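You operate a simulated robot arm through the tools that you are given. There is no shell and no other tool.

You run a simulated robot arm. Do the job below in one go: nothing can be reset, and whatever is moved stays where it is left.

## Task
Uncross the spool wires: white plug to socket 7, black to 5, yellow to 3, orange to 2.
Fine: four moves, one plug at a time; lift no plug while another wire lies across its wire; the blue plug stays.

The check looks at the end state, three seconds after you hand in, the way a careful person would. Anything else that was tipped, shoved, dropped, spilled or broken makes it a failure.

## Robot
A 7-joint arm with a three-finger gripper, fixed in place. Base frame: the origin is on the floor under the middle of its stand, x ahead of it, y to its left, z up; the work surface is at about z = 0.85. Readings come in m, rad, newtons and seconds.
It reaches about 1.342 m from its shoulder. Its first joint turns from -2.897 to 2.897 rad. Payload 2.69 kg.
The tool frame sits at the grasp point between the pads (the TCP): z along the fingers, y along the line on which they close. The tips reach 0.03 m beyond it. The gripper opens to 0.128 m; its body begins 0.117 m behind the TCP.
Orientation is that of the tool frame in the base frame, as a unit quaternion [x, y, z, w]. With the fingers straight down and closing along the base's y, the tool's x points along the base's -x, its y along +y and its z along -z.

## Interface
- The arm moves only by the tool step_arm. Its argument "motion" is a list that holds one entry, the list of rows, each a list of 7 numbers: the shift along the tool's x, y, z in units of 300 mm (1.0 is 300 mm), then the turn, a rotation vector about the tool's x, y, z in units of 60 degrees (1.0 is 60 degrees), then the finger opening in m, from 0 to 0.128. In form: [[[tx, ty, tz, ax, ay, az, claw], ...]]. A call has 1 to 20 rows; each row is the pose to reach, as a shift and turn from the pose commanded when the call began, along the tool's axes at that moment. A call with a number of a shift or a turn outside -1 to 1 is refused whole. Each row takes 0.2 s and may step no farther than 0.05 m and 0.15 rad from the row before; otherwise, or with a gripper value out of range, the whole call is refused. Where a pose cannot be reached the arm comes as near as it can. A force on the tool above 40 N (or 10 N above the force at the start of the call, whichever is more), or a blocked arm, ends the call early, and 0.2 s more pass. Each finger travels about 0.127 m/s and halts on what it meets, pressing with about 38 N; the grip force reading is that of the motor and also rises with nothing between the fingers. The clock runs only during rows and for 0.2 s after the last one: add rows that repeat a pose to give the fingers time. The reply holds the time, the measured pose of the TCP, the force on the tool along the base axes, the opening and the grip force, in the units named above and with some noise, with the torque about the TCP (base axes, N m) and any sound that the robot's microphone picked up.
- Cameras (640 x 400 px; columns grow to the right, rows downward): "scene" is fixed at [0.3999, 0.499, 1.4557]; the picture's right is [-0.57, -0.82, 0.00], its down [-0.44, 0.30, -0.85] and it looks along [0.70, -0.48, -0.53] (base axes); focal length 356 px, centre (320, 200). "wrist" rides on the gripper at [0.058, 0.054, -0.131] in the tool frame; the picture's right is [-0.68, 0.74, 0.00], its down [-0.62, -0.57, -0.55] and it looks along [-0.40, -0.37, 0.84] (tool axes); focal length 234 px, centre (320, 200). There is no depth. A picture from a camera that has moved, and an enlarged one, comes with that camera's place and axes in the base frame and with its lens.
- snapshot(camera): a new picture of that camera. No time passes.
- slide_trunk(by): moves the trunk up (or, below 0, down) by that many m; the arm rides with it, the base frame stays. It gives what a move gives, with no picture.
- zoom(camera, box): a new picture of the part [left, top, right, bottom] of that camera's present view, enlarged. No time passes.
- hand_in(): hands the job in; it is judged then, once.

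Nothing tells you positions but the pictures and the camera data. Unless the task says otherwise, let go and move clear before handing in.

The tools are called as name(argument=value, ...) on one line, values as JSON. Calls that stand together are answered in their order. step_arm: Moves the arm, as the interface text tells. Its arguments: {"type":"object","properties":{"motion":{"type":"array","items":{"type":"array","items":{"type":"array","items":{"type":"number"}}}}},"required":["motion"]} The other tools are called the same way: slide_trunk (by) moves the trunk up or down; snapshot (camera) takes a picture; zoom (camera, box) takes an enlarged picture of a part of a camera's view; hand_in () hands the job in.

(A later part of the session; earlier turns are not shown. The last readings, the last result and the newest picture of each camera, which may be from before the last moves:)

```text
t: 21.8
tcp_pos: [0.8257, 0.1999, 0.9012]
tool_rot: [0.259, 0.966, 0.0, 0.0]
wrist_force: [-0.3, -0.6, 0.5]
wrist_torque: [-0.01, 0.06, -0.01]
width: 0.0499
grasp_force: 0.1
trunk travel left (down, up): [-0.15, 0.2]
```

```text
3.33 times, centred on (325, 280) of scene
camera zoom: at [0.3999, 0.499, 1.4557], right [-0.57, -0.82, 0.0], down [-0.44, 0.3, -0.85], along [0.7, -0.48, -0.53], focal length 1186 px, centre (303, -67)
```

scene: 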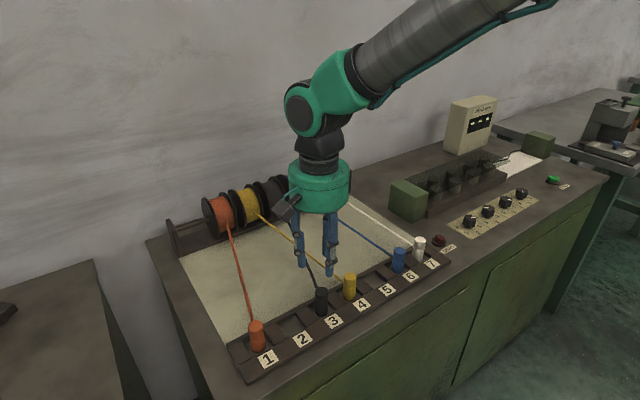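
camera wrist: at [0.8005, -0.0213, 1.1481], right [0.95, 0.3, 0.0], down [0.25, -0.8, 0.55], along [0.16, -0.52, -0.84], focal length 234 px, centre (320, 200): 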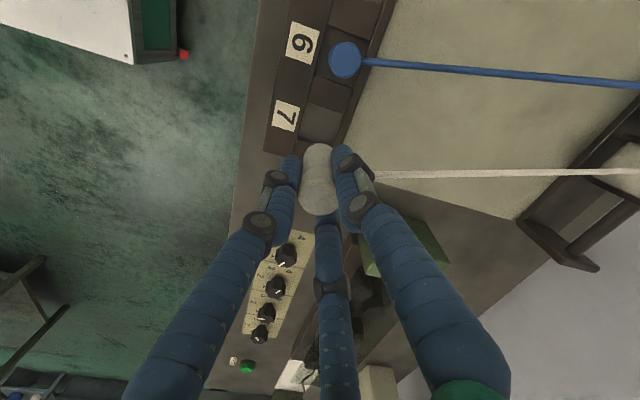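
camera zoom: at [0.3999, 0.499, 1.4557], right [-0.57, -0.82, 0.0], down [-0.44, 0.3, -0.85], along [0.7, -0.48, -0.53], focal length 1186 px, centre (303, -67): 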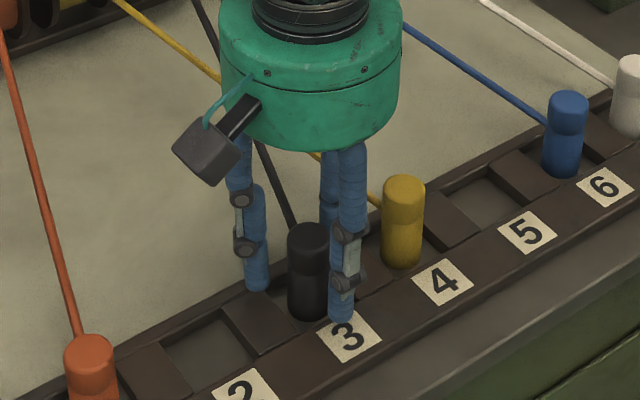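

Black is well centred between the fingers and its wire is clear of them. I close on it and lift a little.

step_arm(motion=[[[0, 0, 0, 0, 0, 0, 0.042], [0, 0, 0, 0, 0, 0, 0.036], [0, 0, 0, 0, 0, 0, 0.03], [0, 0, 0, 0, 0, 0, 0.024], [0, 0, 0, 0, 0, 0, 0.018], [0, 0, 0, 0, 0, 0, 0.018], [0, 0, 0, 0, 0, 0, 0.018]]])

step_arm(motion=[[[0, 0, -0.02, 0, 0, 0, 0.018], [0, 0, -0.05, 0, 0, 0, 0.018], [0, 0, -0.08, 0, 0, 0, 0.018], [0, 0, -0.11, 0, 0, 0, 0.018], [0, 0, -0.11, 0, 0, 0, 0.018]]])

snapshot(camera="scene")

zoom(camera="scene", box=[240, 180, 390, 330])

snapshot(camera="wrist")

```text
t: 23.4
tcp_pos: [0.8256, 0.1983, 0.9008]
tool_rot: [0.259, 0.966, 0.0, 0.0]
wrist_force: [0.8, -0.2, -0.6]
wrist_torque: [0.01, 0.03, -0.02]
width: 0.0268
grasp_force: 38.3
trunk travel left (down, up): [-0.15, 0.2]
```

```text
t: 24.6
tcp_pos: [0.8258, 0.1995, 0.9361]
tool_rot: [0.259, 0.966, 0.001, 0.0]
wrist_force: [-0.6, 0.0, -0.3]
wrist_torque: [0.03, -0.02, 0.0]
width: 0.0265
grasp_force: 37.4
trunk travel left (down, up): [-0.15, 0.2]
```

```text
taken
```

scene: 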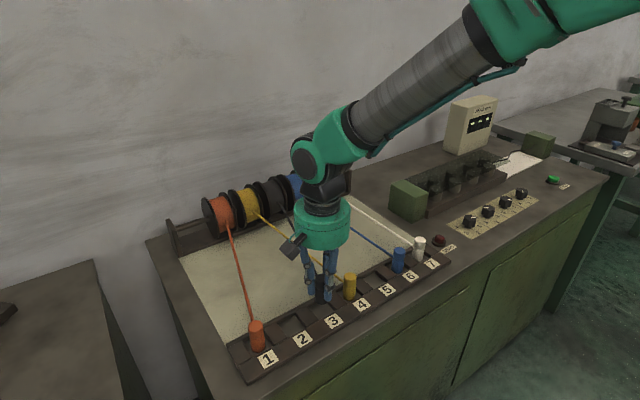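

```text
2.67 times, centred on (315, 255) of scene
camera zoom: at [0.3999, 0.499, 1.4557], right [-0.57, -0.82, 0.0], down [-0.44, 0.3, -0.85], along [0.7, -0.48, -0.53], focal length 949 px, centre (333, 53)
```

zoom: 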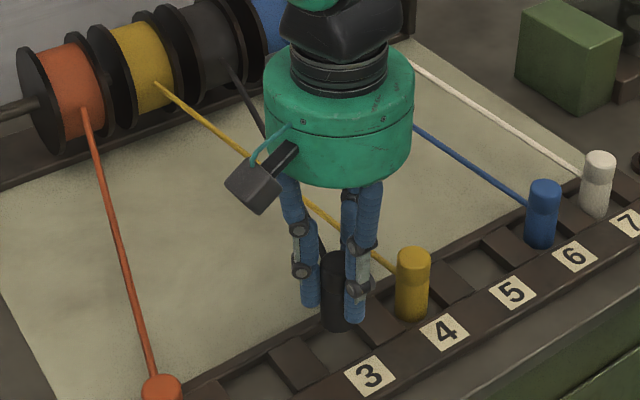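

```text
taken
camera wrist: at [0.8021, 0.2752, 1.0661], right [0.95, 0.3, 0.0], down [0.25, -0.8, 0.55], along [0.16, -0.52, -0.84], focal length 234 px, centre (320, 200)
```

wrist: 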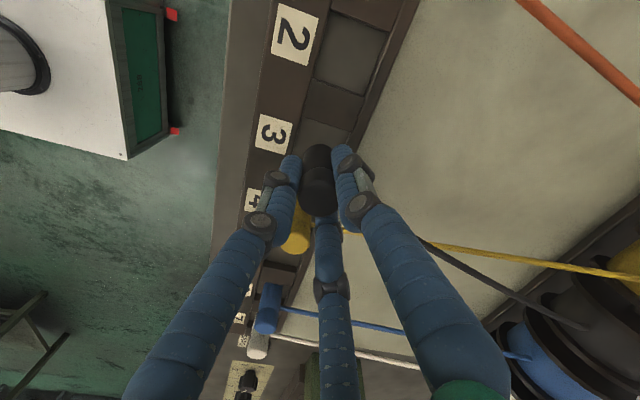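

Black is up and its wire is on top of yellow's, with no load on the wrist. I lift higher, carry it over the yellow plug to above socket 5, and check.

step_arm(motion=[[[0, 0, -0.07, 0, 0, 0, 0.018], [0, 0, -0.14, 0, 0, 0, 0.018], [0, 0, -0.21, 0, 0, 0, 0.018], [0, 0, -0.28, 0, 0, 0, 0.018], [0, 0, -0.3, 0, 0, 0, 0.018], [-0.031, -0.0534, -0.3, 0, 0, 0, 0.018], [-0.0617, -0.1068, -0.3, 0, 0, 0, 0.018], [-0.0925, -0.1602, -0.3, 0, 0, 0, 0.018], [-0.1233, -0.2136, -0.3, 0, 0, 0, 0.018], [-0.1542, -0.267, -0.3, 0, 0, 0, 0.018], [-0.185, -0.3204, -0.3, 0, 0, 0, 0.018], [-0.2158, -0.3738, -0.3, 0, 0, 0, 0.018], [-0.2467, -0.4272, -0.3, 0, 0, 0, 0.018], [-0.2467, -0.4272, -0.3, 0, 0, 0, 0.018]]])

snapshot(camera="scene")

zoom(camera="scene", box=[290, 160, 440, 310])

snapshot(camera="wrist")

```text
t: 27.6
tcp_pos: [0.8261, 0.0516, 1.0252]
tool_rot: [0.259, 0.966, 0.0, 0.0]
wrist_force: [0.2, -0.6, -0.4]
wrist_torque: [-0.01, -0.02, 0.01]
width: 0.0265
grasp_force: 38.1
trunk travel left (down, up): [-0.15, 0.2]
```

```text
taken
```

scene: 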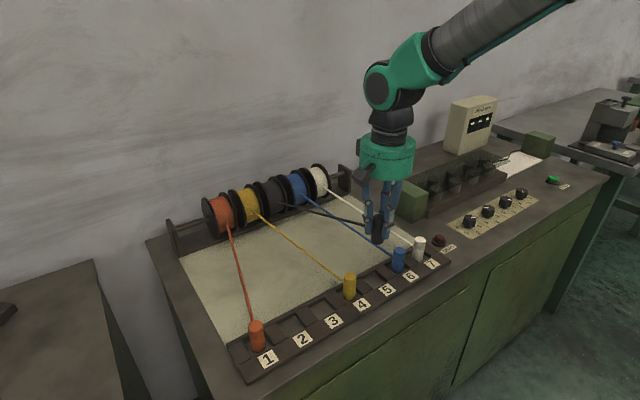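

```text
2.67 times, centred on (365, 235) of scene
camera zoom: at [0.3999, 0.499, 1.4557], right [-0.57, -0.82, 0.0], down [-0.44, 0.3, -0.85], along [0.7, -0.48, -0.53], focal length 949 px, centre (200, 107)
```

zoom: 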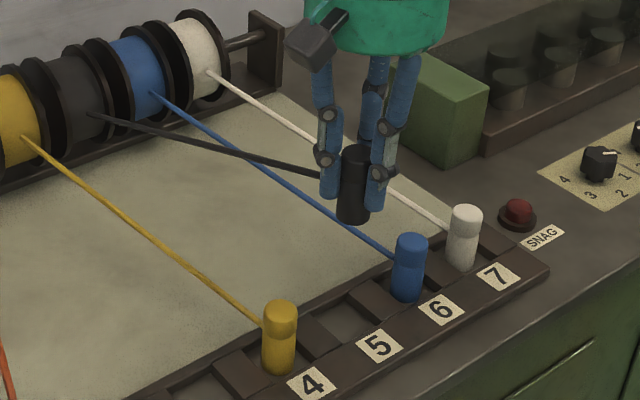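

```text
taken
camera wrist: at [0.8031, 0.128, 1.1559], right [0.95, 0.3, 0.0], down [0.25, -0.8, 0.55], along [0.16, -0.52, -0.84], focal length 234 px, centre (320, 200)
```

wrist: 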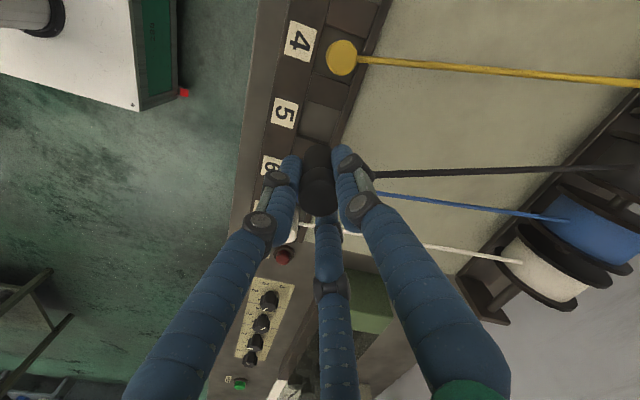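

From above, the wires now read yellow, black, blue, white with no crossing, and the black plug hangs over socket 5. I lower it to just above the recess floor and check.

step_arm(motion=[[[0, 0, 0.08, 0, 0, 0, 0.018], [0, 0, 0.16, 0, 0, 0, 0.018], [0, 0, 0.23, 0, 0, 0, 0.018], [0, 0, 0.29, 0, 0, 0, 0.018], [0, 0, 0.33, 0, 0, 0, 0.018], [0, 0, 0.36, 0, 0, 0, 0.018], [0, 0, 0.38, 0, 0, 0, 0.018], [0, 0, 0.395, 0, 0, 0, 0.018], [0, 0, 0.395, 0, 0, 0, 0.018]]])

zoom(camera="scene", box=[320, 200, 440, 310])

zoom(camera="wrist", box=[240, 110, 400, 220])

```text
t: 29.6
tcp_pos: [0.828, 0.0503, 0.9063]
tool_rot: [0.259, 0.966, 0.0, 0.0]
wrist_force: [0.0, 0.3, -1.7]
wrist_torque: [0.01, -0.03, -0.03]
width: 0.0265
grasp_force: 37.8
trunk travel left (down, up): [-0.15, 0.2]
```

```text
3.64 times, centred on (380, 255) of scene
camera zoom: at [0.3999, 0.499, 1.4557], right [-0.57, -0.82, 0.0], down [-0.44, 0.3, -0.85], along [0.7, -0.48, -0.53], focal length 1294 px, centre (102, 0)
```

zoom: 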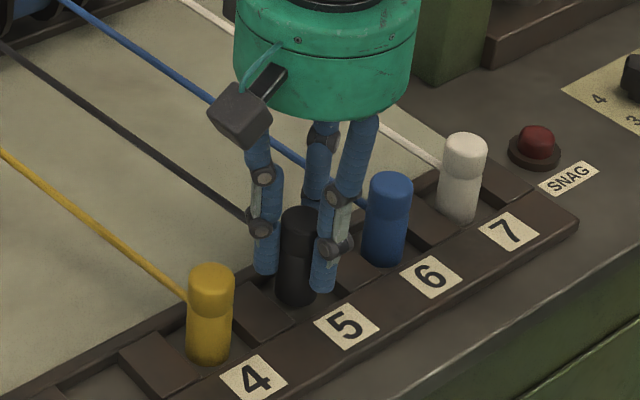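

```text
3.64 times, centred on (320, 165) of wrist
camera zoom: at [0.8037, 0.1264, 1.0376], right [0.95, 0.3, 0.0], down [0.25, -0.8, 0.55], along [0.16, -0.52, -0.84], focal length 852 px, centre (320, 327)
```

zoom: 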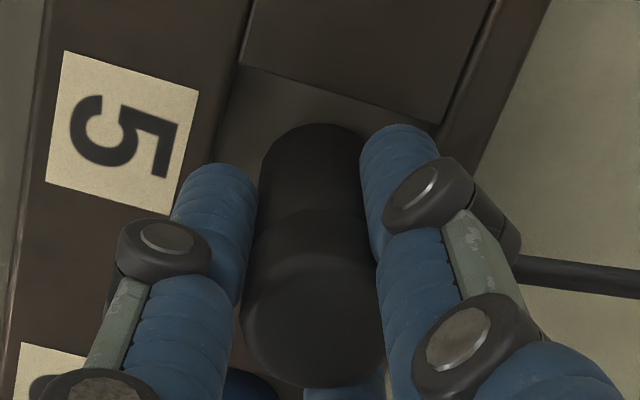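

The black plug is inside recess 5 in the same relative spot it held in recess 3, with even gaps. I lower the last few millimetres and release.

step_arm(motion=[[[0, 0, 0.006, 0, 0, 0, 0.018], [0, 0, 0.012, 0, 0, 0, 0.018], [0, 0, 0.012, 0, 0, 0, 0.018]]])

step_arm(motion=[[[0, 0, 0, 0, 0, 0, 0.028], [0, 0, 0, 0, 0, 0, 0.034], [0, 0, 0, 0, 0, 0, 0.042], [0, 0, 0, 0, 0, 0, 0.05], [0, 0, 0, 0, 0, 0, 0.05], [0, 0, 0, 0, 0, 0, 0.05]]])

zoom(camera="scene", box=[320, 200, 440, 310])

zoom(camera="wrist", box=[240, 110, 400, 220])

```text
t: 30.4
tcp_pos: [0.8274, 0.0488, 0.9017]
tool_rot: [0.259, 0.966, 0.0, -0.001]
wrist_force: [-0.1, 0.0, -1.2]
wrist_torque: [-0.02, -0.01, 0.0]
width: 0.0263
grasp_force: 38.2
trunk travel left (down, up): [-0.15, 0.2]
```

```text
t: 31.8
tcp_pos: [0.8278, 0.0494, 0.9027]
tool_rot: [0.258, 0.966, 0.0, 0.0]
wrist_force: [-0.1, -0.1, -0.2]
wrist_torque: [0.02, -0.01, 0.0]
width: 0.0503
grasp_force: 0.1
trunk travel left (down, up): [-0.15, 0.2]
```

```text
3.64 times, centred on (380, 255) of scene
camera zoom: at [0.3999, 0.499, 1.4557], right [-0.57, -0.82, 0.0], down [-0.44, 0.3, -0.85], along [0.7, -0.48, -0.53], focal length 1294 px, centre (102, 0)
```

zoom: 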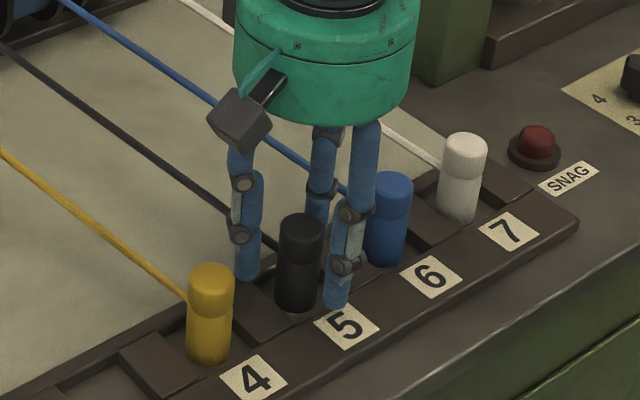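

```text
3.64 times, centred on (320, 165) of wrist
camera zoom: at [0.8037, 0.1264, 1.0339], right [0.95, 0.3, 0.0], down [0.25, -0.8, 0.55], along [0.16, -0.52, -0.84], focal length 852 px, centre (320, 327)
```

zoom: 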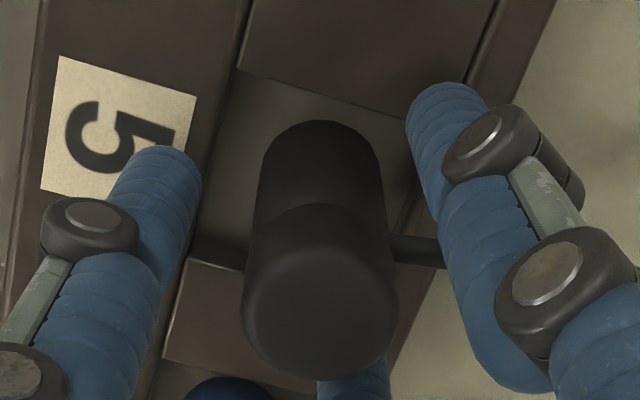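

Black stands upright in socket 5. I rise straight up and move one pitch back to above the yellow plug in socket 4.

step_arm(motion=[[[0, 0, -0.05, 0, 0, 0, 0.05], [0, 0, -0.13, 0, 0, 0, 0.05], [0, 0, -0.21, 0, 0, 0, 0.05], [0, 0, -0.29, 0, 0, 0, 0.05], [0.0323, 0.0535, -0.29, 0, 0, 0, 0.05], [0.0647, 0.107, -0.29, 0, 0, 0, 0.05], [0.097, 0.1605, -0.29, 0, 0, 0, 0.05], [0.1293, 0.214, -0.29, 0, 0, 0, 0.05], [0.1293, 0.214, -0.29, 0, 0, 0, 0.05], [0.1293, 0.214, -0.29, 0, 0, 0, 0.05]]])

zoom(camera="scene", box=[280, 180, 460, 310])

zoom(camera="wrist", box=[250, 90, 400, 220])

```text
t: 34.0
tcp_pos: [0.8263, 0.125, 0.9901]
tool_rot: [0.259, 0.966, 0.0, 0.0]
wrist_force: [0.1, 0.1, 0.5]
wrist_torque: [-0.02, 0.0, 0.0]
width: 0.0499
grasp_force: 0.0
trunk travel left (down, up): [-0.15, 0.2]
```

```text
3.08 times, centred on (370, 245) of scene
camera zoom: at [0.3999, 0.499, 1.4557], right [-0.57, -0.82, 0.0], down [-0.44, 0.3, -0.85], along [0.7, -0.48, -0.53], focal length 1094 px, centre (166, 62)
```

zoom: 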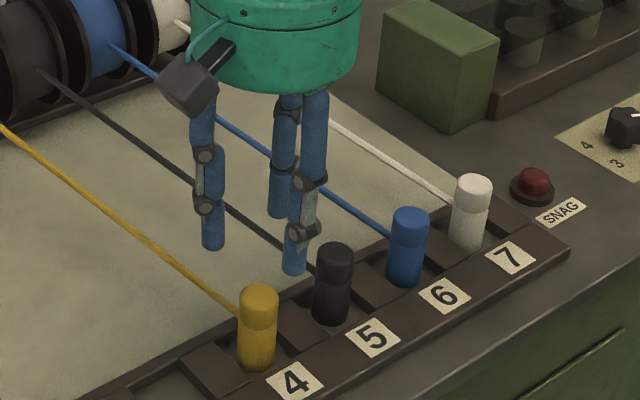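

```text
3.08 times, centred on (325, 155) of wrist
camera zoom: at [0.8026, 0.2008, 1.1204], right [0.95, 0.3, 0.0], down [0.25, -0.8, 0.55], along [0.16, -0.52, -0.84], focal length 720 px, centre (305, 338)
```

zoom: 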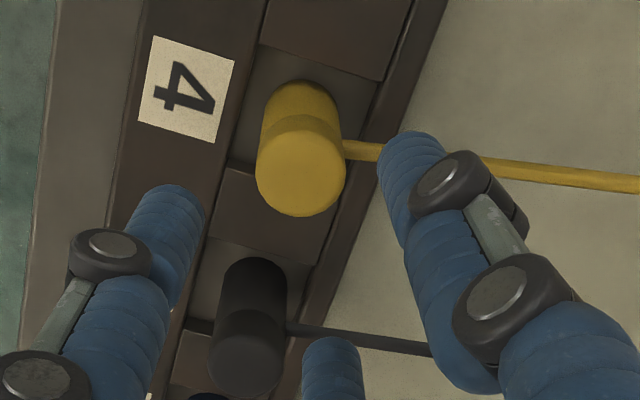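

The yellow plug is centred to within about 1.5 mm. Nothing crosses its wire any more, so I descend onto it and check.

step_arm(motion=[[[0.005, 0, 0.07, 0, 0, 0, 0.05], [0.005, 0, 0.14, 0, 0, 0, 0.05], [0.005, 0, 0.19, 0, 0, 0, 0.05], [0.005, 0, 0.24, 0, 0, 0, 0.05], [0.005, 0, 0.293, 0, 0, 0, 0.05], [0.005, 0, 0.293, 0, 0, 0, 0.05]]])

zoom(camera="wrist", box=[240, 110, 400, 220])

zoom(camera="scene", box=[290, 210, 420, 320])

```text
t: 35.4
tcp_pos: [0.825, 0.1272, 0.9017]
tool_rot: [0.259, 0.966, 0.0, 0.0]
wrist_force: [0.2, -0.6, -1.0]
wrist_torque: [-0.03, 0.01, -0.01]
width: 0.0501
grasp_force: 0.1
trunk travel left (down, up): [-0.15, 0.2]
```

```text
3.64 times, centred on (320, 165) of wrist
camera zoom: at [0.801, 0.2028, 1.0331], right [0.95, 0.3, 0.0], down [0.25, -0.8, 0.55], along [0.16, -0.52, -0.84], focal length 852 px, centre (320, 327)
```

zoom: 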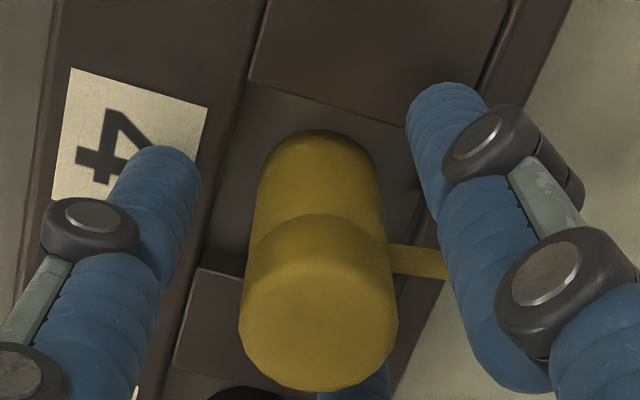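

```text
3.64 times, centred on (355, 265) of scene
camera zoom: at [0.3999, 0.499, 1.4557], right [-0.57, -0.82, 0.0], down [-0.44, 0.3, -0.85], along [0.7, -0.48, -0.53], focal length 1294 px, centre (193, -36)
```

zoom: 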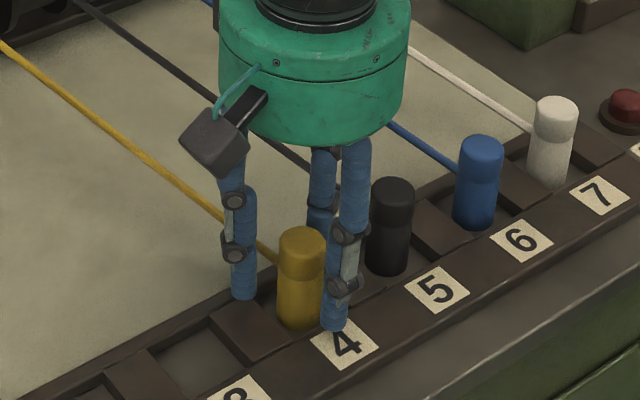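

Yellow is centred and its wire passes well clear of the fingers. I close on it and lift a little.

step_arm(motion=[[[0, 0, 0, 0, 0, 0, 0.042], [0, 0, 0, 0, 0, 0, 0.036], [0, 0, 0, 0, 0, 0, 0.03], [0, 0, 0, 0, 0, 0, 0.024], [0, 0, 0, 0, 0, 0, 0.018], [0, 0, 0, 0, 0, 0, 0.018], [0, 0, 0, 0, 0, 0, 0.018]]])

step_arm(motion=[[[0, 0, -0.02, 0, 0, 0, 0.018], [0, 0, -0.05, 0, 0, 0, 0.018], [0, 0, -0.08, 0, 0, 0, 0.018], [0, 0, -0.11, 0, 0, 0, 0.018], [0, 0, -0.11, 0, 0, 0, 0.018]]])

zoom(camera="scene", box=[270, 190, 420, 320])

snapshot(camera="wrist")

```text
t: 37.0
tcp_pos: [0.8237, 0.1263, 0.9025]
tool_rot: [0.259, 0.966, 0.0, 0.0]
wrist_force: [-0.6, -1.2, 0.0]
wrist_torque: [0.02, -0.01, -0.01]
width: 0.0266
grasp_force: 38.3
trunk travel left (down, up): [-0.15, 0.2]
```

```text
t: 38.2
tcp_pos: [0.8248, 0.1273, 0.9367]
tool_rot: [0.259, 0.966, 0.001, 0.0]
wrist_force: [-0.4, -0.5, -0.7]
wrist_torque: [0.01, -0.03, 0.02]
width: 0.0264
grasp_force: 37.7
trunk travel left (down, up): [-0.15, 0.2]
```

```text
3.08 times, centred on (345, 255) of scene
camera zoom: at [0.3999, 0.499, 1.4557], right [-0.57, -0.82, 0.0], down [-0.44, 0.3, -0.85], along [0.7, -0.48, -0.53], focal length 1094 px, centre (243, 31)
```

zoom: 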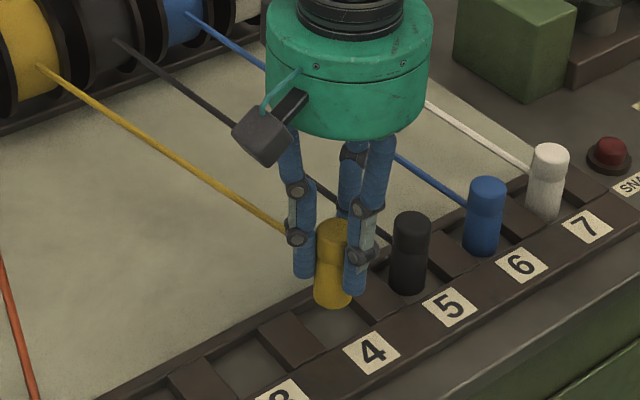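

```text
taken
camera wrist: at [0.8007, 0.203, 1.0673], right [0.95, 0.3, 0.0], down [0.25, -0.8, 0.55], along [0.16, -0.52, -0.84], focal length 234 px, centre (320, 200)
```

wrist: 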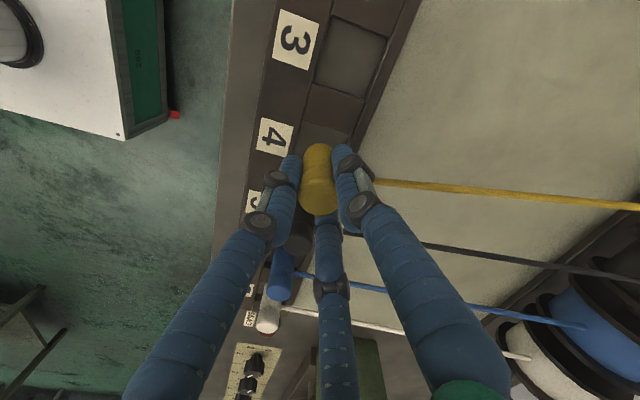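

Yellow is free. I lift a bit more and carry it one pitch to above socket 3, which is empty now.

step_arm(motion=[[[0, 0, -0.07, 0, 0, 0, 0.018], [0, 0, -0.15, 0, 0, 0, 0.018], [0.031, 0.0538, -0.15, 0, 0, 0, 0.018], [0.0621, 0.1076, -0.15, 0, 0, 0, 0.018], [0.0931, 0.1613, -0.15, 0, 0, 0, 0.018], [0.1242, 0.2151, -0.15, 0, 0, 0, 0.018], [0.1242, 0.2151, -0.15, 0, 0, 0, 0.018], [0.1242, 0.2151, -0.15, 0, 0, 0, 0.018]]])

zoom(camera="scene", box=[240, 190, 400, 330])

zoom(camera="wrist", box=[240, 90, 400, 220])

```text
t: 40.0
tcp_pos: [0.8237, 0.2017, 0.9805]
tool_rot: [0.259, 0.966, 0.001, -0.001]
wrist_force: [0.8, 0.1, -1.6]
wrist_torque: [-0.06, 0.02, -0.02]
width: 0.0262
grasp_force: 38.0
trunk travel left (down, up): [-0.15, 0.2]
```

```text
2.86 times, centred on (320, 260) of scene
camera zoom: at [0.3999, 0.499, 1.4557], right [-0.57, -0.82, 0.0], down [-0.44, 0.3, -0.85], along [0.7, -0.48, -0.53], focal length 1016 px, centre (320, 29)
```

zoom: 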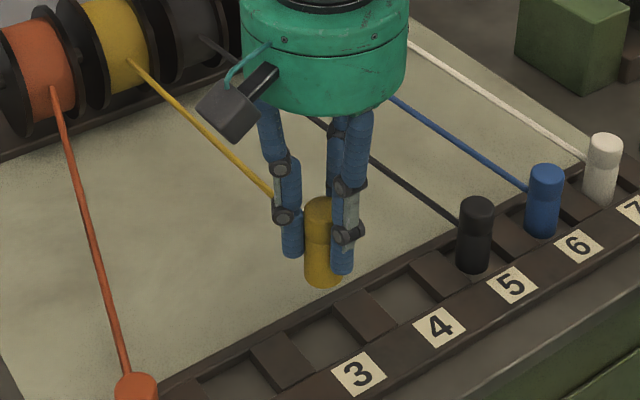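

```text
3.08 times, centred on (320, 155) of wrist
camera zoom: at [0.8001, 0.278, 1.1111], right [0.95, 0.3, 0.0], down [0.25, -0.8, 0.55], along [0.16, -0.52, -0.84], focal length 720 px, centre (320, 338)
```

zoom: 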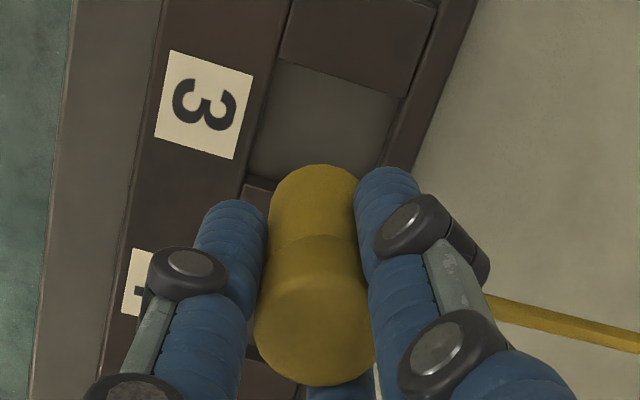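

Yellow hangs over recess 3 with its wire clear. I lower it to just above the floor.

step_arm(motion=[[[-0.0029, 0.0017, 0.07, 0, 0, 0, 0.018], [-0.0029, 0.0017, 0.13, 0, 0, 0, 0.018], [-0.0029, 0.0017, 0.17, 0, 0, 0, 0.018], [-0.0029, 0.0017, 0.205, 0, 0, 0, 0.018], [-0.0029, 0.0017, 0.23, 0, 0, 0, 0.018], [-0.0029, 0.0017, 0.248, 0, 0, 0, 0.018], [-0.0029, 0.0017, 0.248, 0, 0, 0, 0.018]]])

zoom(camera="scene", box=[260, 210, 390, 330])

zoom(camera="wrist", box=[240, 110, 400, 220])

```text
t: 41.6
tcp_pos: [0.8261, 0.201, 0.9059]
tool_rot: [0.258, 0.966, 0.0, 0.0]
wrist_force: [-0.3, 0.4, -0.5]
wrist_torque: [0.01, -0.03, 0.01]
width: 0.0263
grasp_force: 37.8
trunk travel left (down, up): [-0.15, 0.2]
```

```text
3.33 times, centred on (325, 270) of scene
camera zoom: at [0.3999, 0.499, 1.4557], right [-0.57, -0.82, 0.0], down [-0.44, 0.3, -0.85], along [0.7, -0.48, -0.53], focal length 1186 px, centre (303, -33)
```

zoom: 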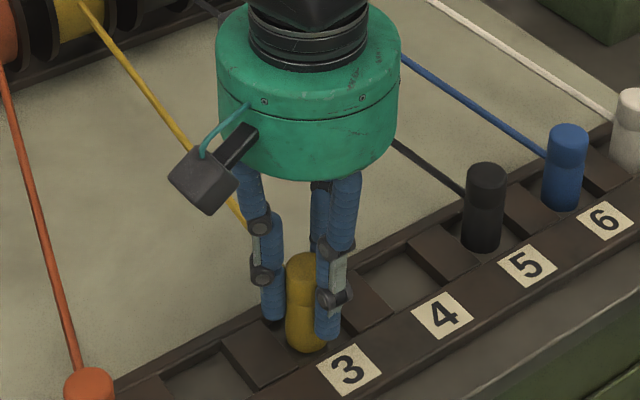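

```text
3.64 times, centred on (320, 165) of wrist
camera zoom: at [0.8012, 0.2772, 1.0366], right [0.95, 0.3, 0.0], down [0.25, -0.8, 0.55], along [0.16, -0.52, -0.84], focal length 852 px, centre (320, 327)
```

zoom: 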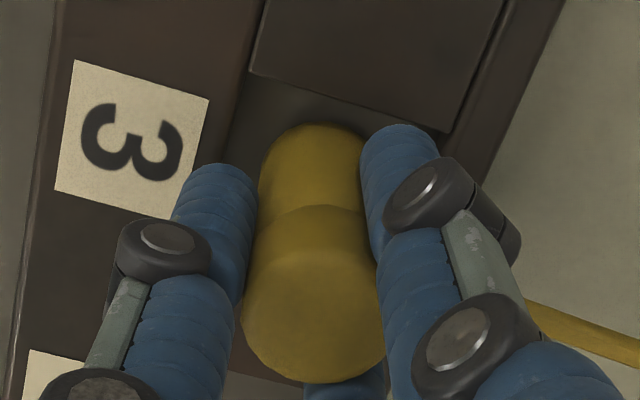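

Yellow is inside recess 3 and well placed. I lower the last few millimetres and release.

step_arm(motion=[[[0, 0, 0.006, 0, 0, 0, 0.018], [0, 0, 0.012, 0, 0, 0, 0.018], [0, 0, 0.012, 0, 0, 0, 0.018]]])

step_arm(motion=[[[0, 0, 0, 0, 0, 0, 0.028], [0, 0, 0, 0, 0, 0, 0.034], [0, 0, 0, 0, 0, 0, 0.042], [0, 0, 0, 0, 0, 0, 0.05], [0, 0, 0, 0, 0, 0, 0.05], [0, 0, 0, 0, 0, 0, 0.05]]])

zoom(camera="scene", box=[260, 210, 390, 330])

zoom(camera="wrist", box=[240, 110, 400, 220])

```text
t: 42.4
tcp_pos: [0.8258, 0.2019, 0.9021]
tool_rot: [0.259, 0.966, 0.001, 0.0]
wrist_force: [-0.3, -1.5, 5.0]
wrist_torque: [-0.06, 0.01, 0.01]
width: 0.0264
grasp_force: 38.0
trunk travel left (down, up): [-0.15, 0.2]
```

```text
t: 43.8
tcp_pos: [0.8244, 0.2012, 0.9018]
tool_rot: [0.259, 0.966, 0.002, 0.0]
wrist_force: [0.3, -0.7, 0.7]
wrist_torque: [-0.01, -0.01, -0.01]
width: 0.0503
grasp_force: 0.1
trunk travel left (down, up): [-0.15, 0.2]
```

```text
3.33 times, centred on (325, 270) of scene
camera zoom: at [0.3999, 0.499, 1.4557], right [-0.57, -0.82, 0.0], down [-0.44, 0.3, -0.85], along [0.7, -0.48, -0.53], focal length 1186 px, centre (303, -33)
```

zoom: 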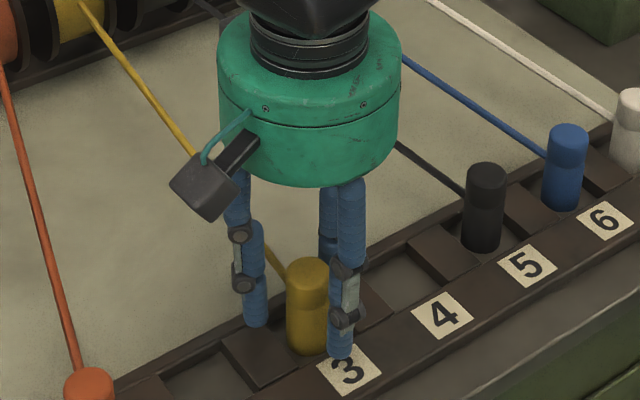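

```text
3.64 times, centred on (320, 165) of wrist
camera zoom: at [0.8005, 0.2771, 1.0324], right [0.95, 0.3, 0.0], down [0.25, -0.8, 0.55], along [0.16, -0.52, -0.84], focal length 852 px, centre (320, 327)
```

zoom: 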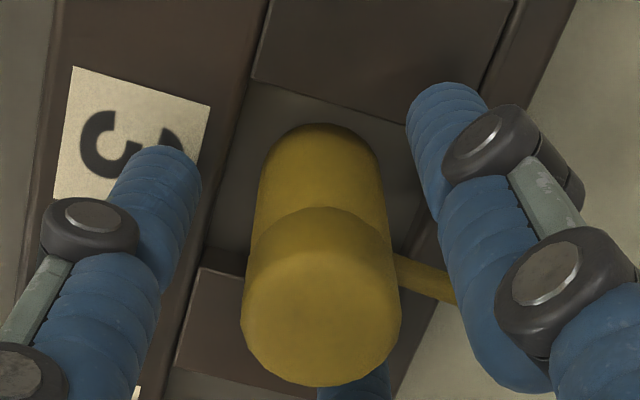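

Yellow stands upright in socket 3. I rise and move two pitches to above the orange plug in socket 1.

step_arm(motion=[[[0, 0, -0.05, 0, 0, 0, 0.05], [0, 0, -0.13, 0, 0, 0, 0.05], [0, 0, -0.21, 0, 0, 0, 0.05], [0, 0, -0.29, 0, 0, 0, 0.05], [0.0414, 0.0717, -0.29, 0, 0, 0, 0.05], [0.0828, 0.1434, -0.29, 0, 0, 0, 0.05], [0.1242, 0.2151, -0.29, 0, 0, 0, 0.05], [0.1655, 0.2867, -0.29, 0, 0, 0, 0.05], [0.2069, 0.3584, -0.29, 0, 0, 0, 0.05], [0.2483, 0.4301, -0.29, 0, 0, 0, 0.05], [0.2483, 0.4301, -0.29, 0, 0, 0, 0.05], [0.2483, 0.4301, -0.29, 0, 0, 0, 0.05]]])

snapshot(camera="scene")

zoom(camera="wrist", box=[250, 90, 400, 220])

```text
t: 46.4
tcp_pos: [0.8255, 0.3499, 0.9867]
tool_rot: [0.258, 0.966, 0.0, 0.0]
wrist_force: [0.0, -0.1, 0.2]
wrist_torque: [-0.02, 0.01, -0.01]
width: 0.05
grasp_force: 0.1
trunk travel left (down, up): [-0.15, 0.2]
```

```text
taken
```

scene: 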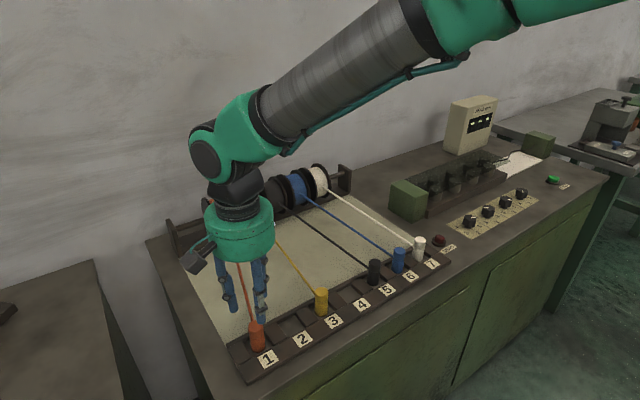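

```text
3.08 times, centred on (325, 155) of wrist
camera zoom: at [0.8013, 0.4259, 1.1173], right [0.95, 0.3, 0.0], down [0.25, -0.8, 0.55], along [0.16, -0.52, -0.84], focal length 720 px, centre (305, 338)
```

zoom: 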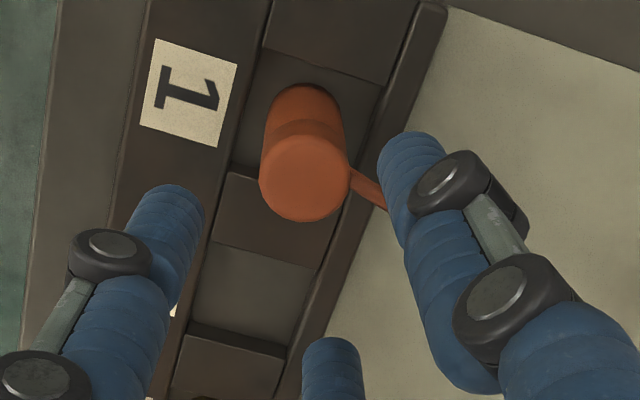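

Orange is centred under the gripper. I descend onto it and check.

step_arm(motion=[[[0, 0, 0.07, 0, 0, 0, 0.05], [0, 0, 0.14, 0, 0, 0, 0.05], [0, 0, 0.19, 0, 0, 0, 0.05], [0, 0, 0.24, 0, 0, 0, 0.05], [0, 0, 0.29, 0, 0, 0, 0.05], [0, 0, 0.29, 0, 0, 0, 0.05]]])

zoom(camera="wrist", box=[240, 110, 400, 220])

zoom(camera="scene", box=[190, 260, 330, 380])

```text
t: 47.8
tcp_pos: [0.8247, 0.348, 0.9013]
tool_rot: [0.259, 0.966, 0.0, 0.0]
wrist_force: [-0.6, -0.5, 0.5]
wrist_torque: [0.0, 0.01, -0.02]
width: 0.0503
grasp_force: 0.1
trunk travel left (down, up): [-0.15, 0.2]
```

```text
3.64 times, centred on (320, 165) of wrist
camera zoom: at [0.801, 0.4253, 1.0322], right [0.95, 0.3, 0.0], down [0.25, -0.8, 0.55], along [0.16, -0.52, -0.84], focal length 852 px, centre (320, 327)
```

zoom: 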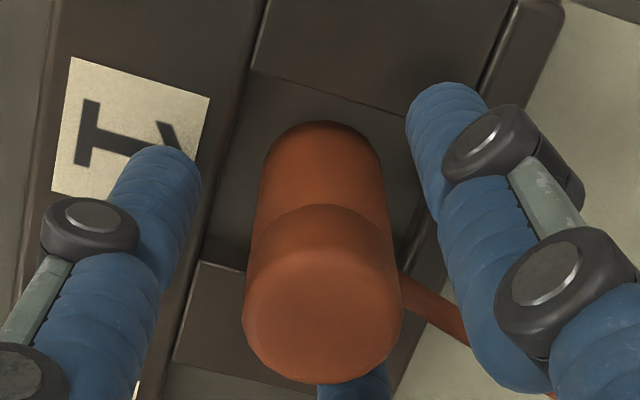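

```text
3.33 times, centred on (260, 320) of scene
camera zoom: at [0.3999, 0.499, 1.4557], right [-0.57, -0.82, 0.0], down [-0.44, 0.3, -0.85], along [0.7, -0.48, -0.53], focal length 1186 px, centre (520, -200)
```

zoom: 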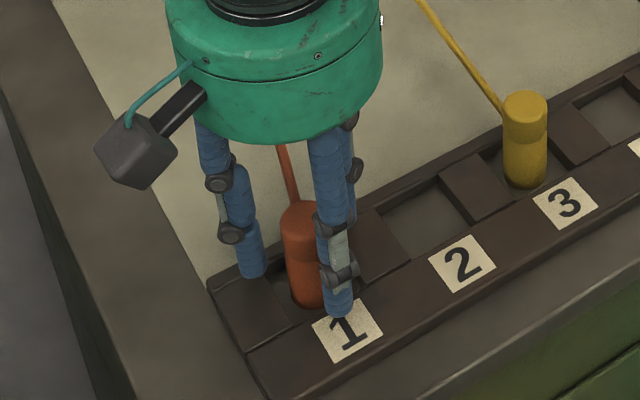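

Orange stands centred between the fingers with its wire in the open gap. I close on it and lift.

step_arm(motion=[[[0, 0, 0, 0, 0, 0, 0.042], [0, 0, 0, 0, 0, 0, 0.036], [0, 0, 0, 0, 0, 0, 0.03], [0, 0, 0, 0, 0, 0, 0.024], [0, 0, 0, 0, 0, 0, 0.018], [0, 0, 0, 0, 0, 0, 0.018], [0, 0, 0, 0, 0, 0, 0.018]]])

step_arm(motion=[[[0, 0, -0.02, 0, 0, 0, 0.018], [0, 0, -0.05, 0, 0, 0, 0.018], [0, 0, -0.08, 0, 0, 0, 0.018], [0, 0, -0.11, 0, 0, 0, 0.018], [0, 0, -0.11, 0, 0, 0, 0.018]]])

zoom(camera="scene", box=[190, 230, 350, 380])

snapshot(camera="wrist")

```text
t: 49.4
tcp_pos: [0.8247, 0.3494, 0.9017]
tool_rot: [0.259, 0.966, 0.0, 0.001]
wrist_force: [0.0, -0.5, -0.2]
wrist_torque: [-0.03, -0.04, -0.03]
width: 0.0266
grasp_force: 38.4
trunk travel left (down, up): [-0.15, 0.2]
```

```text
t: 50.6
tcp_pos: [0.8248, 0.3508, 0.9344]
tool_rot: [0.259, 0.966, -0.001, 0.0]
wrist_force: [-0.3, 0.1, -0.4]
wrist_torque: [0.0, -0.01, -0.01]
width: 0.0262
grasp_force: 37.6
trunk travel left (down, up): [-0.15, 0.2]
```

```text
2.67 times, centred on (270, 305) of scene
camera zoom: at [0.3999, 0.499, 1.4557], right [-0.57, -0.82, 0.0], down [-0.44, 0.3, -0.85], along [0.7, -0.48, -0.53], focal length 949 px, centre (453, -80)
```

zoom: 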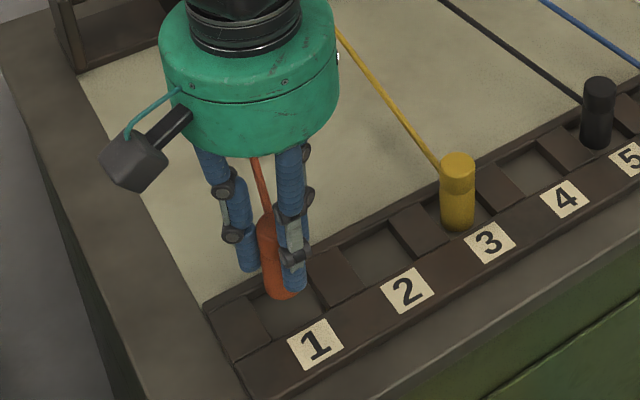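

```text
taken
camera wrist: at [0.7999, 0.4267, 1.0654], right [0.95, 0.3, 0.0], down [0.25, -0.8, 0.55], along [0.16, -0.52, -0.84], focal length 234 px, centre (320, 200)
```

wrist: 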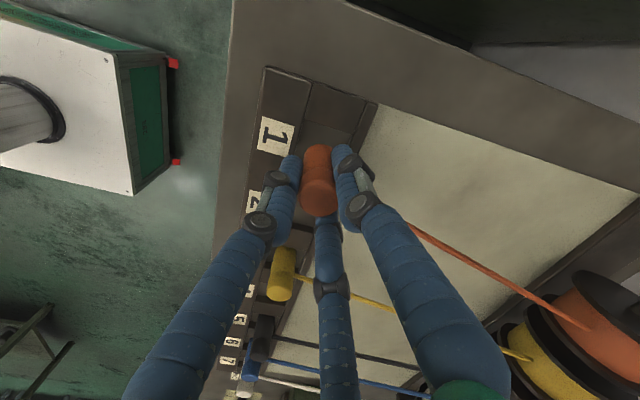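

Orange is free. I lift, move one pitch to above socket 2 and check.

step_arm(motion=[[[0, 0, -0.07, 0, 0, 0, 0.018], [0, 0, -0.15, 0, 0, 0, 0.018], [-0.031, -0.0538, -0.15, 0, 0, 0, 0.018], [-0.0621, -0.1076, -0.15, 0, 0, 0, 0.018], [-0.0931, -0.1613, -0.15, 0, 0, 0, 0.018], [-0.1242, -0.2151, -0.15, 0, 0, 0, 0.018], [-0.1242, -0.2151, -0.15, 0, 0, 0, 0.018], [-0.1242, -0.2151, -0.15, 0, 0, 0, 0.018]]])

zoom(camera="scene", box=[210, 210, 370, 360])

zoom(camera="wrist", box=[240, 90, 400, 220])

```text
t: 52.4
tcp_pos: [0.8268, 0.2772, 0.9799]
tool_rot: [0.259, 0.966, 0.0, 0.0]
wrist_force: [0.5, -0.3, 0.1]
wrist_torque: [-0.02, 0.03, 0.03]
width: 0.0263
grasp_force: 37.7
trunk travel left (down, up): [-0.15, 0.2]
```

```text
2.67 times, centred on (290, 285) of scene
camera zoom: at [0.3999, 0.499, 1.4557], right [-0.57, -0.82, 0.0], down [-0.44, 0.3, -0.85], along [0.7, -0.48, -0.53], focal length 949 px, centre (400, -27)
```

zoom: 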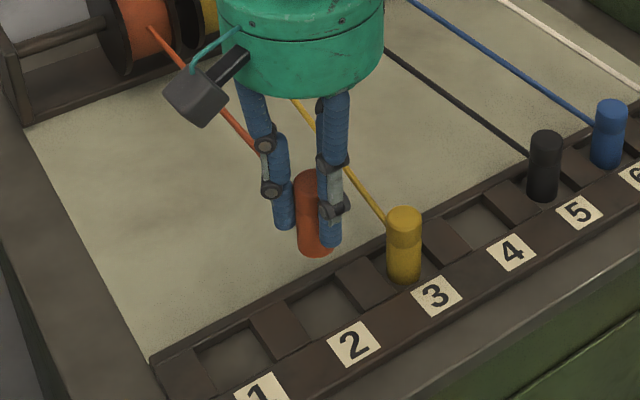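

```text
3.08 times, centred on (320, 155) of wrist
camera zoom: at [0.8029, 0.3524, 1.11], right [0.95, 0.3, 0.0], down [0.25, -0.8, 0.55], along [0.16, -0.52, -0.84], focal length 720 px, centre (320, 338)
```

zoom: 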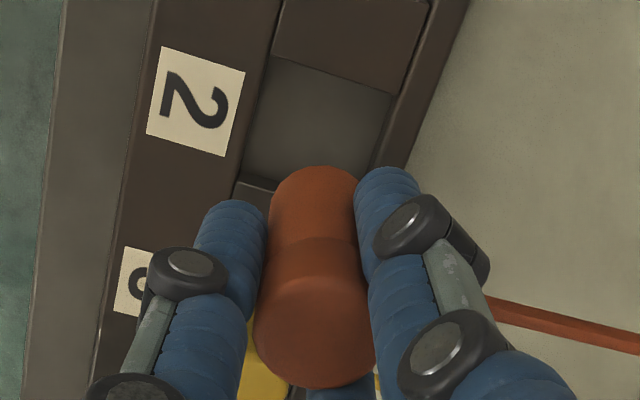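

Orange hangs over recess 2 with yellow a full pitch away. I lower it to just above the floor.

step_arm(motion=[[[0.003, -0.0017, 0.07, 0, 0, 0, 0.018], [0.003, -0.0017, 0.13, 0, 0, 0, 0.018], [0.003, -0.0017, 0.17, 0, 0, 0, 0.018], [0.003, -0.0017, 0.205, 0, 0, 0, 0.018], [0.003, -0.0017, 0.23, 0, 0, 0, 0.018], [0.003, -0.0017, 0.248, 0, 0, 0, 0.018], [0.003, -0.0017, 0.248, 0, 0, 0, 0.018]]])

zoom(camera="scene", box=[230, 230, 360, 350])

zoom(camera="wrist", box=[240, 110, 400, 220])

```text
t: 54.0
tcp_pos: [0.822, 0.2765, 0.9061]
tool_rot: [0.259, 0.966, 0.0, 0.0]
wrist_force: [-0.2, -0.5, -1.1]
wrist_torque: [0.0, 0.03, -0.03]
width: 0.0265
grasp_force: 38.0
trunk travel left (down, up): [-0.15, 0.2]
```

```text
3.33 times, centred on (295, 290) of scene
camera zoom: at [0.3999, 0.499, 1.4557], right [-0.57, -0.82, 0.0], down [-0.44, 0.3, -0.85], along [0.7, -0.48, -0.53], focal length 1186 px, centre (403, -100)
```

zoom: 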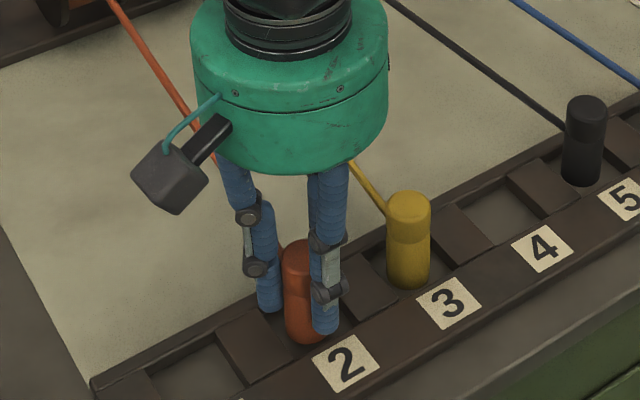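

```text
3.64 times, centred on (320, 165) of wrist
camera zoom: at [0.7994, 0.352, 1.0366], right [0.95, 0.3, 0.0], down [0.25, -0.8, 0.55], along [0.16, -0.52, -0.84], focal length 852 px, centre (320, 327)
```

zoom: 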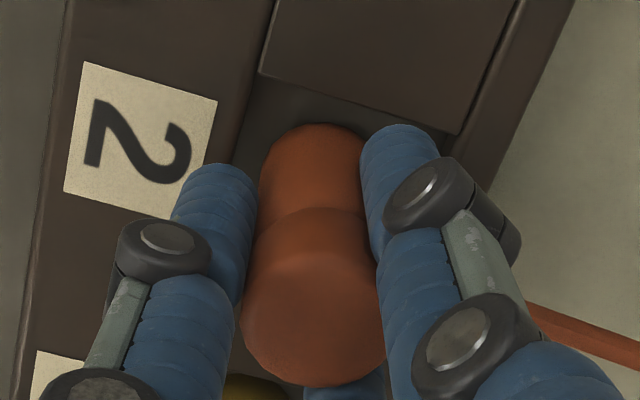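

Orange is inside recess 2. I nudge 1.5 mm toward +x to centre it, lower the last bit and release.

step_arm(motion=[[[-0.0043, 0.0025, 0.005, 0, 0, 0, 0.018], [-0.0043, 0.0025, 0.012, 0, 0, 0, 0.018], [-0.0043, 0.0025, 0.012, 0, 0, 0, 0.018]]])

step_arm(motion=[[[0, 0, 0, 0, 0, 0, 0.028], [0, 0, 0, 0, 0, 0, 0.034], [0, 0, 0, 0, 0, 0, 0.042], [0, 0, 0, 0, 0, 0, 0.05], [0, 0, 0, 0, 0, 0, 0.05], [0, 0, 0, 0, 0, 0, 0.05]]])

zoom(camera="scene", box=[230, 230, 360, 350])

zoom(camera="wrist", box=[240, 110, 400, 220])

```text
t: 54.8
tcp_pos: [0.8258, 0.2754, 0.9014]
tool_rot: [0.259, 0.966, 0.0, 0.0]
wrist_force: [0.8, 0.0, -1.3]
wrist_torque: [0.02, 0.01, 0.02]
width: 0.0263
grasp_force: 37.9
trunk travel left (down, up): [-0.15, 0.2]
```

```text
t: 56.2
tcp_pos: [0.826, 0.2758, 0.9022]
tool_rot: [0.259, 0.966, -0.001, 0.0]
wrist_force: [-0.3, 0.3, 0.1]
wrist_torque: [0.07, 0.0, -0.03]
width: 0.0502
grasp_force: 0.0
trunk travel left (down, up): [-0.15, 0.2]
```

```text
3.33 times, centred on (295, 290) of scene
camera zoom: at [0.3999, 0.499, 1.4557], right [-0.57, -0.82, 0.0], down [-0.44, 0.3, -0.85], along [0.7, -0.48, -0.53], focal length 1186 px, centre (403, -100)
```

zoom: 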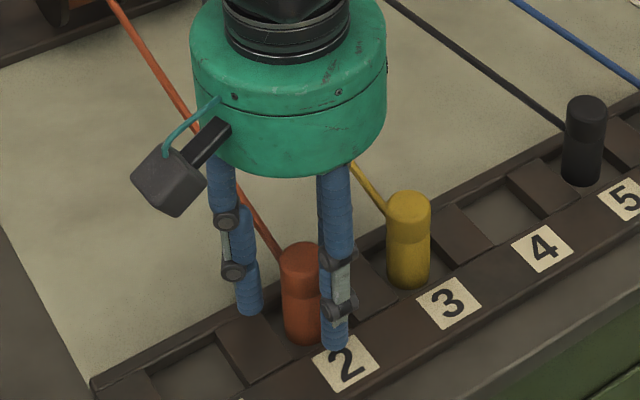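

```text
3.64 times, centred on (320, 165) of wrist
camera zoom: at [0.8015, 0.3518, 1.0328], right [0.95, 0.3, 0.0], down [0.25, -0.8, 0.55], along [0.16, -0.52, -0.84], focal length 852 px, centre (320, 327)
```

zoom: 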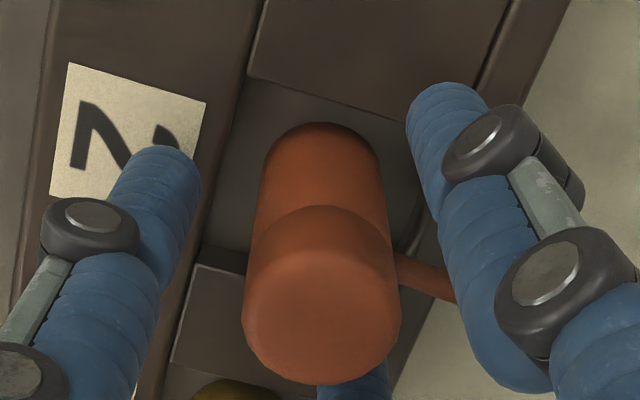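

Orange stands in socket 2. I rise straight up, back the arm away and inspect the whole bench.

step_arm(motion=[[[0, 0, -0.05, 0, 0, 0, 0.05], [0, 0, -0.13, 0, 0, 0, 0.05], [0, 0, -0.21, 0, 0, 0, 0.05], [0, 0, -0.29, 0, 0, 0, 0.05], [0, 0, -0.4, 0, 0, 0, 0.05], [0, 0, -0.52, 0, 0, 0, 0.05], [0, 0, -0.64, 0, 0, 0, 0.05], [0, 0, -0.76, 0, 0, 0, 0.05], [0.1, -0.06, -0.82, 0, 0, 0, 0.05], [0.2, -0.12, -0.86, 0, 0, 0, 0.05], [0.3, -0.18, -0.86, 0, 0, 0, 0.05], [0.3, -0.18, -0.86, 0, 0, 0, 0.05]]])

snapshot(camera="scene")

snapshot(camera="wrist")

zoom(camera="scene", box=[220, 230, 460, 380])

```text
t: 58.8
tcp_pos: [0.7203, 0.2727, 1.1592]
tool_rot: [0.259, 0.966, 0.0, 0.0]
wrist_force: [-0.5, 0.5, 0.1]
wrist_torque: [0.0, -0.04, -0.02]
width: 0.0504
grasp_force: 0.0
trunk travel left (down, up): [-0.15, 0.2]
```

```text
taken
```

scene: 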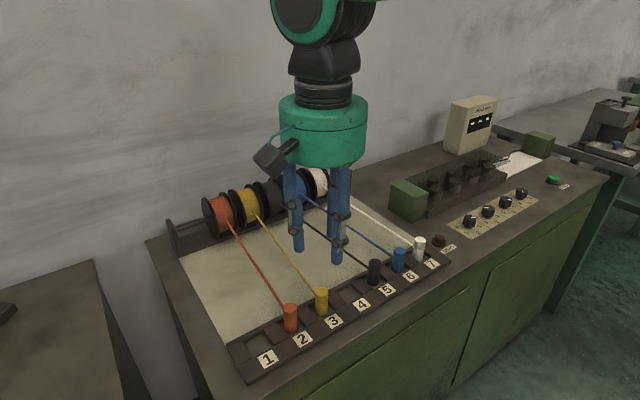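

```text
taken
camera wrist: at [0.6966, 0.3487, 1.2898], right [0.95, 0.3, 0.0], down [0.25, -0.8, 0.55], along [0.16, -0.52, -0.84], focal length 234 px, centre (320, 200)
```

wrist: 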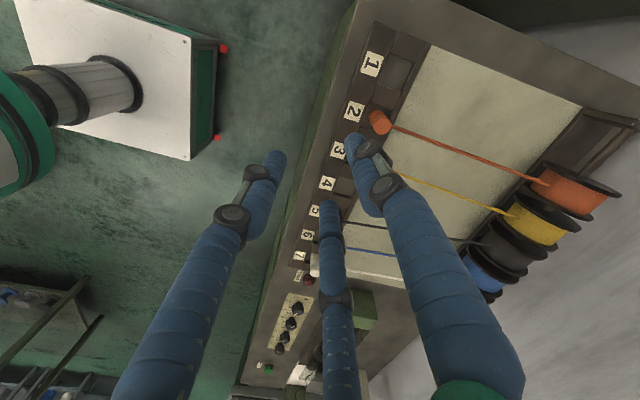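

```text
2.67 times, centred on (340, 305) of scene
camera zoom: at [0.3999, 0.499, 1.4557], right [-0.57, -0.82, 0.0], down [-0.44, 0.3, -0.85], along [0.7, -0.48, -0.53], focal length 949 px, centre (267, -80)
```

zoom: 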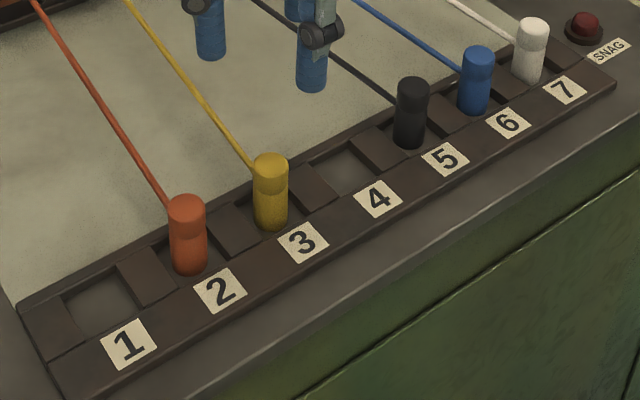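

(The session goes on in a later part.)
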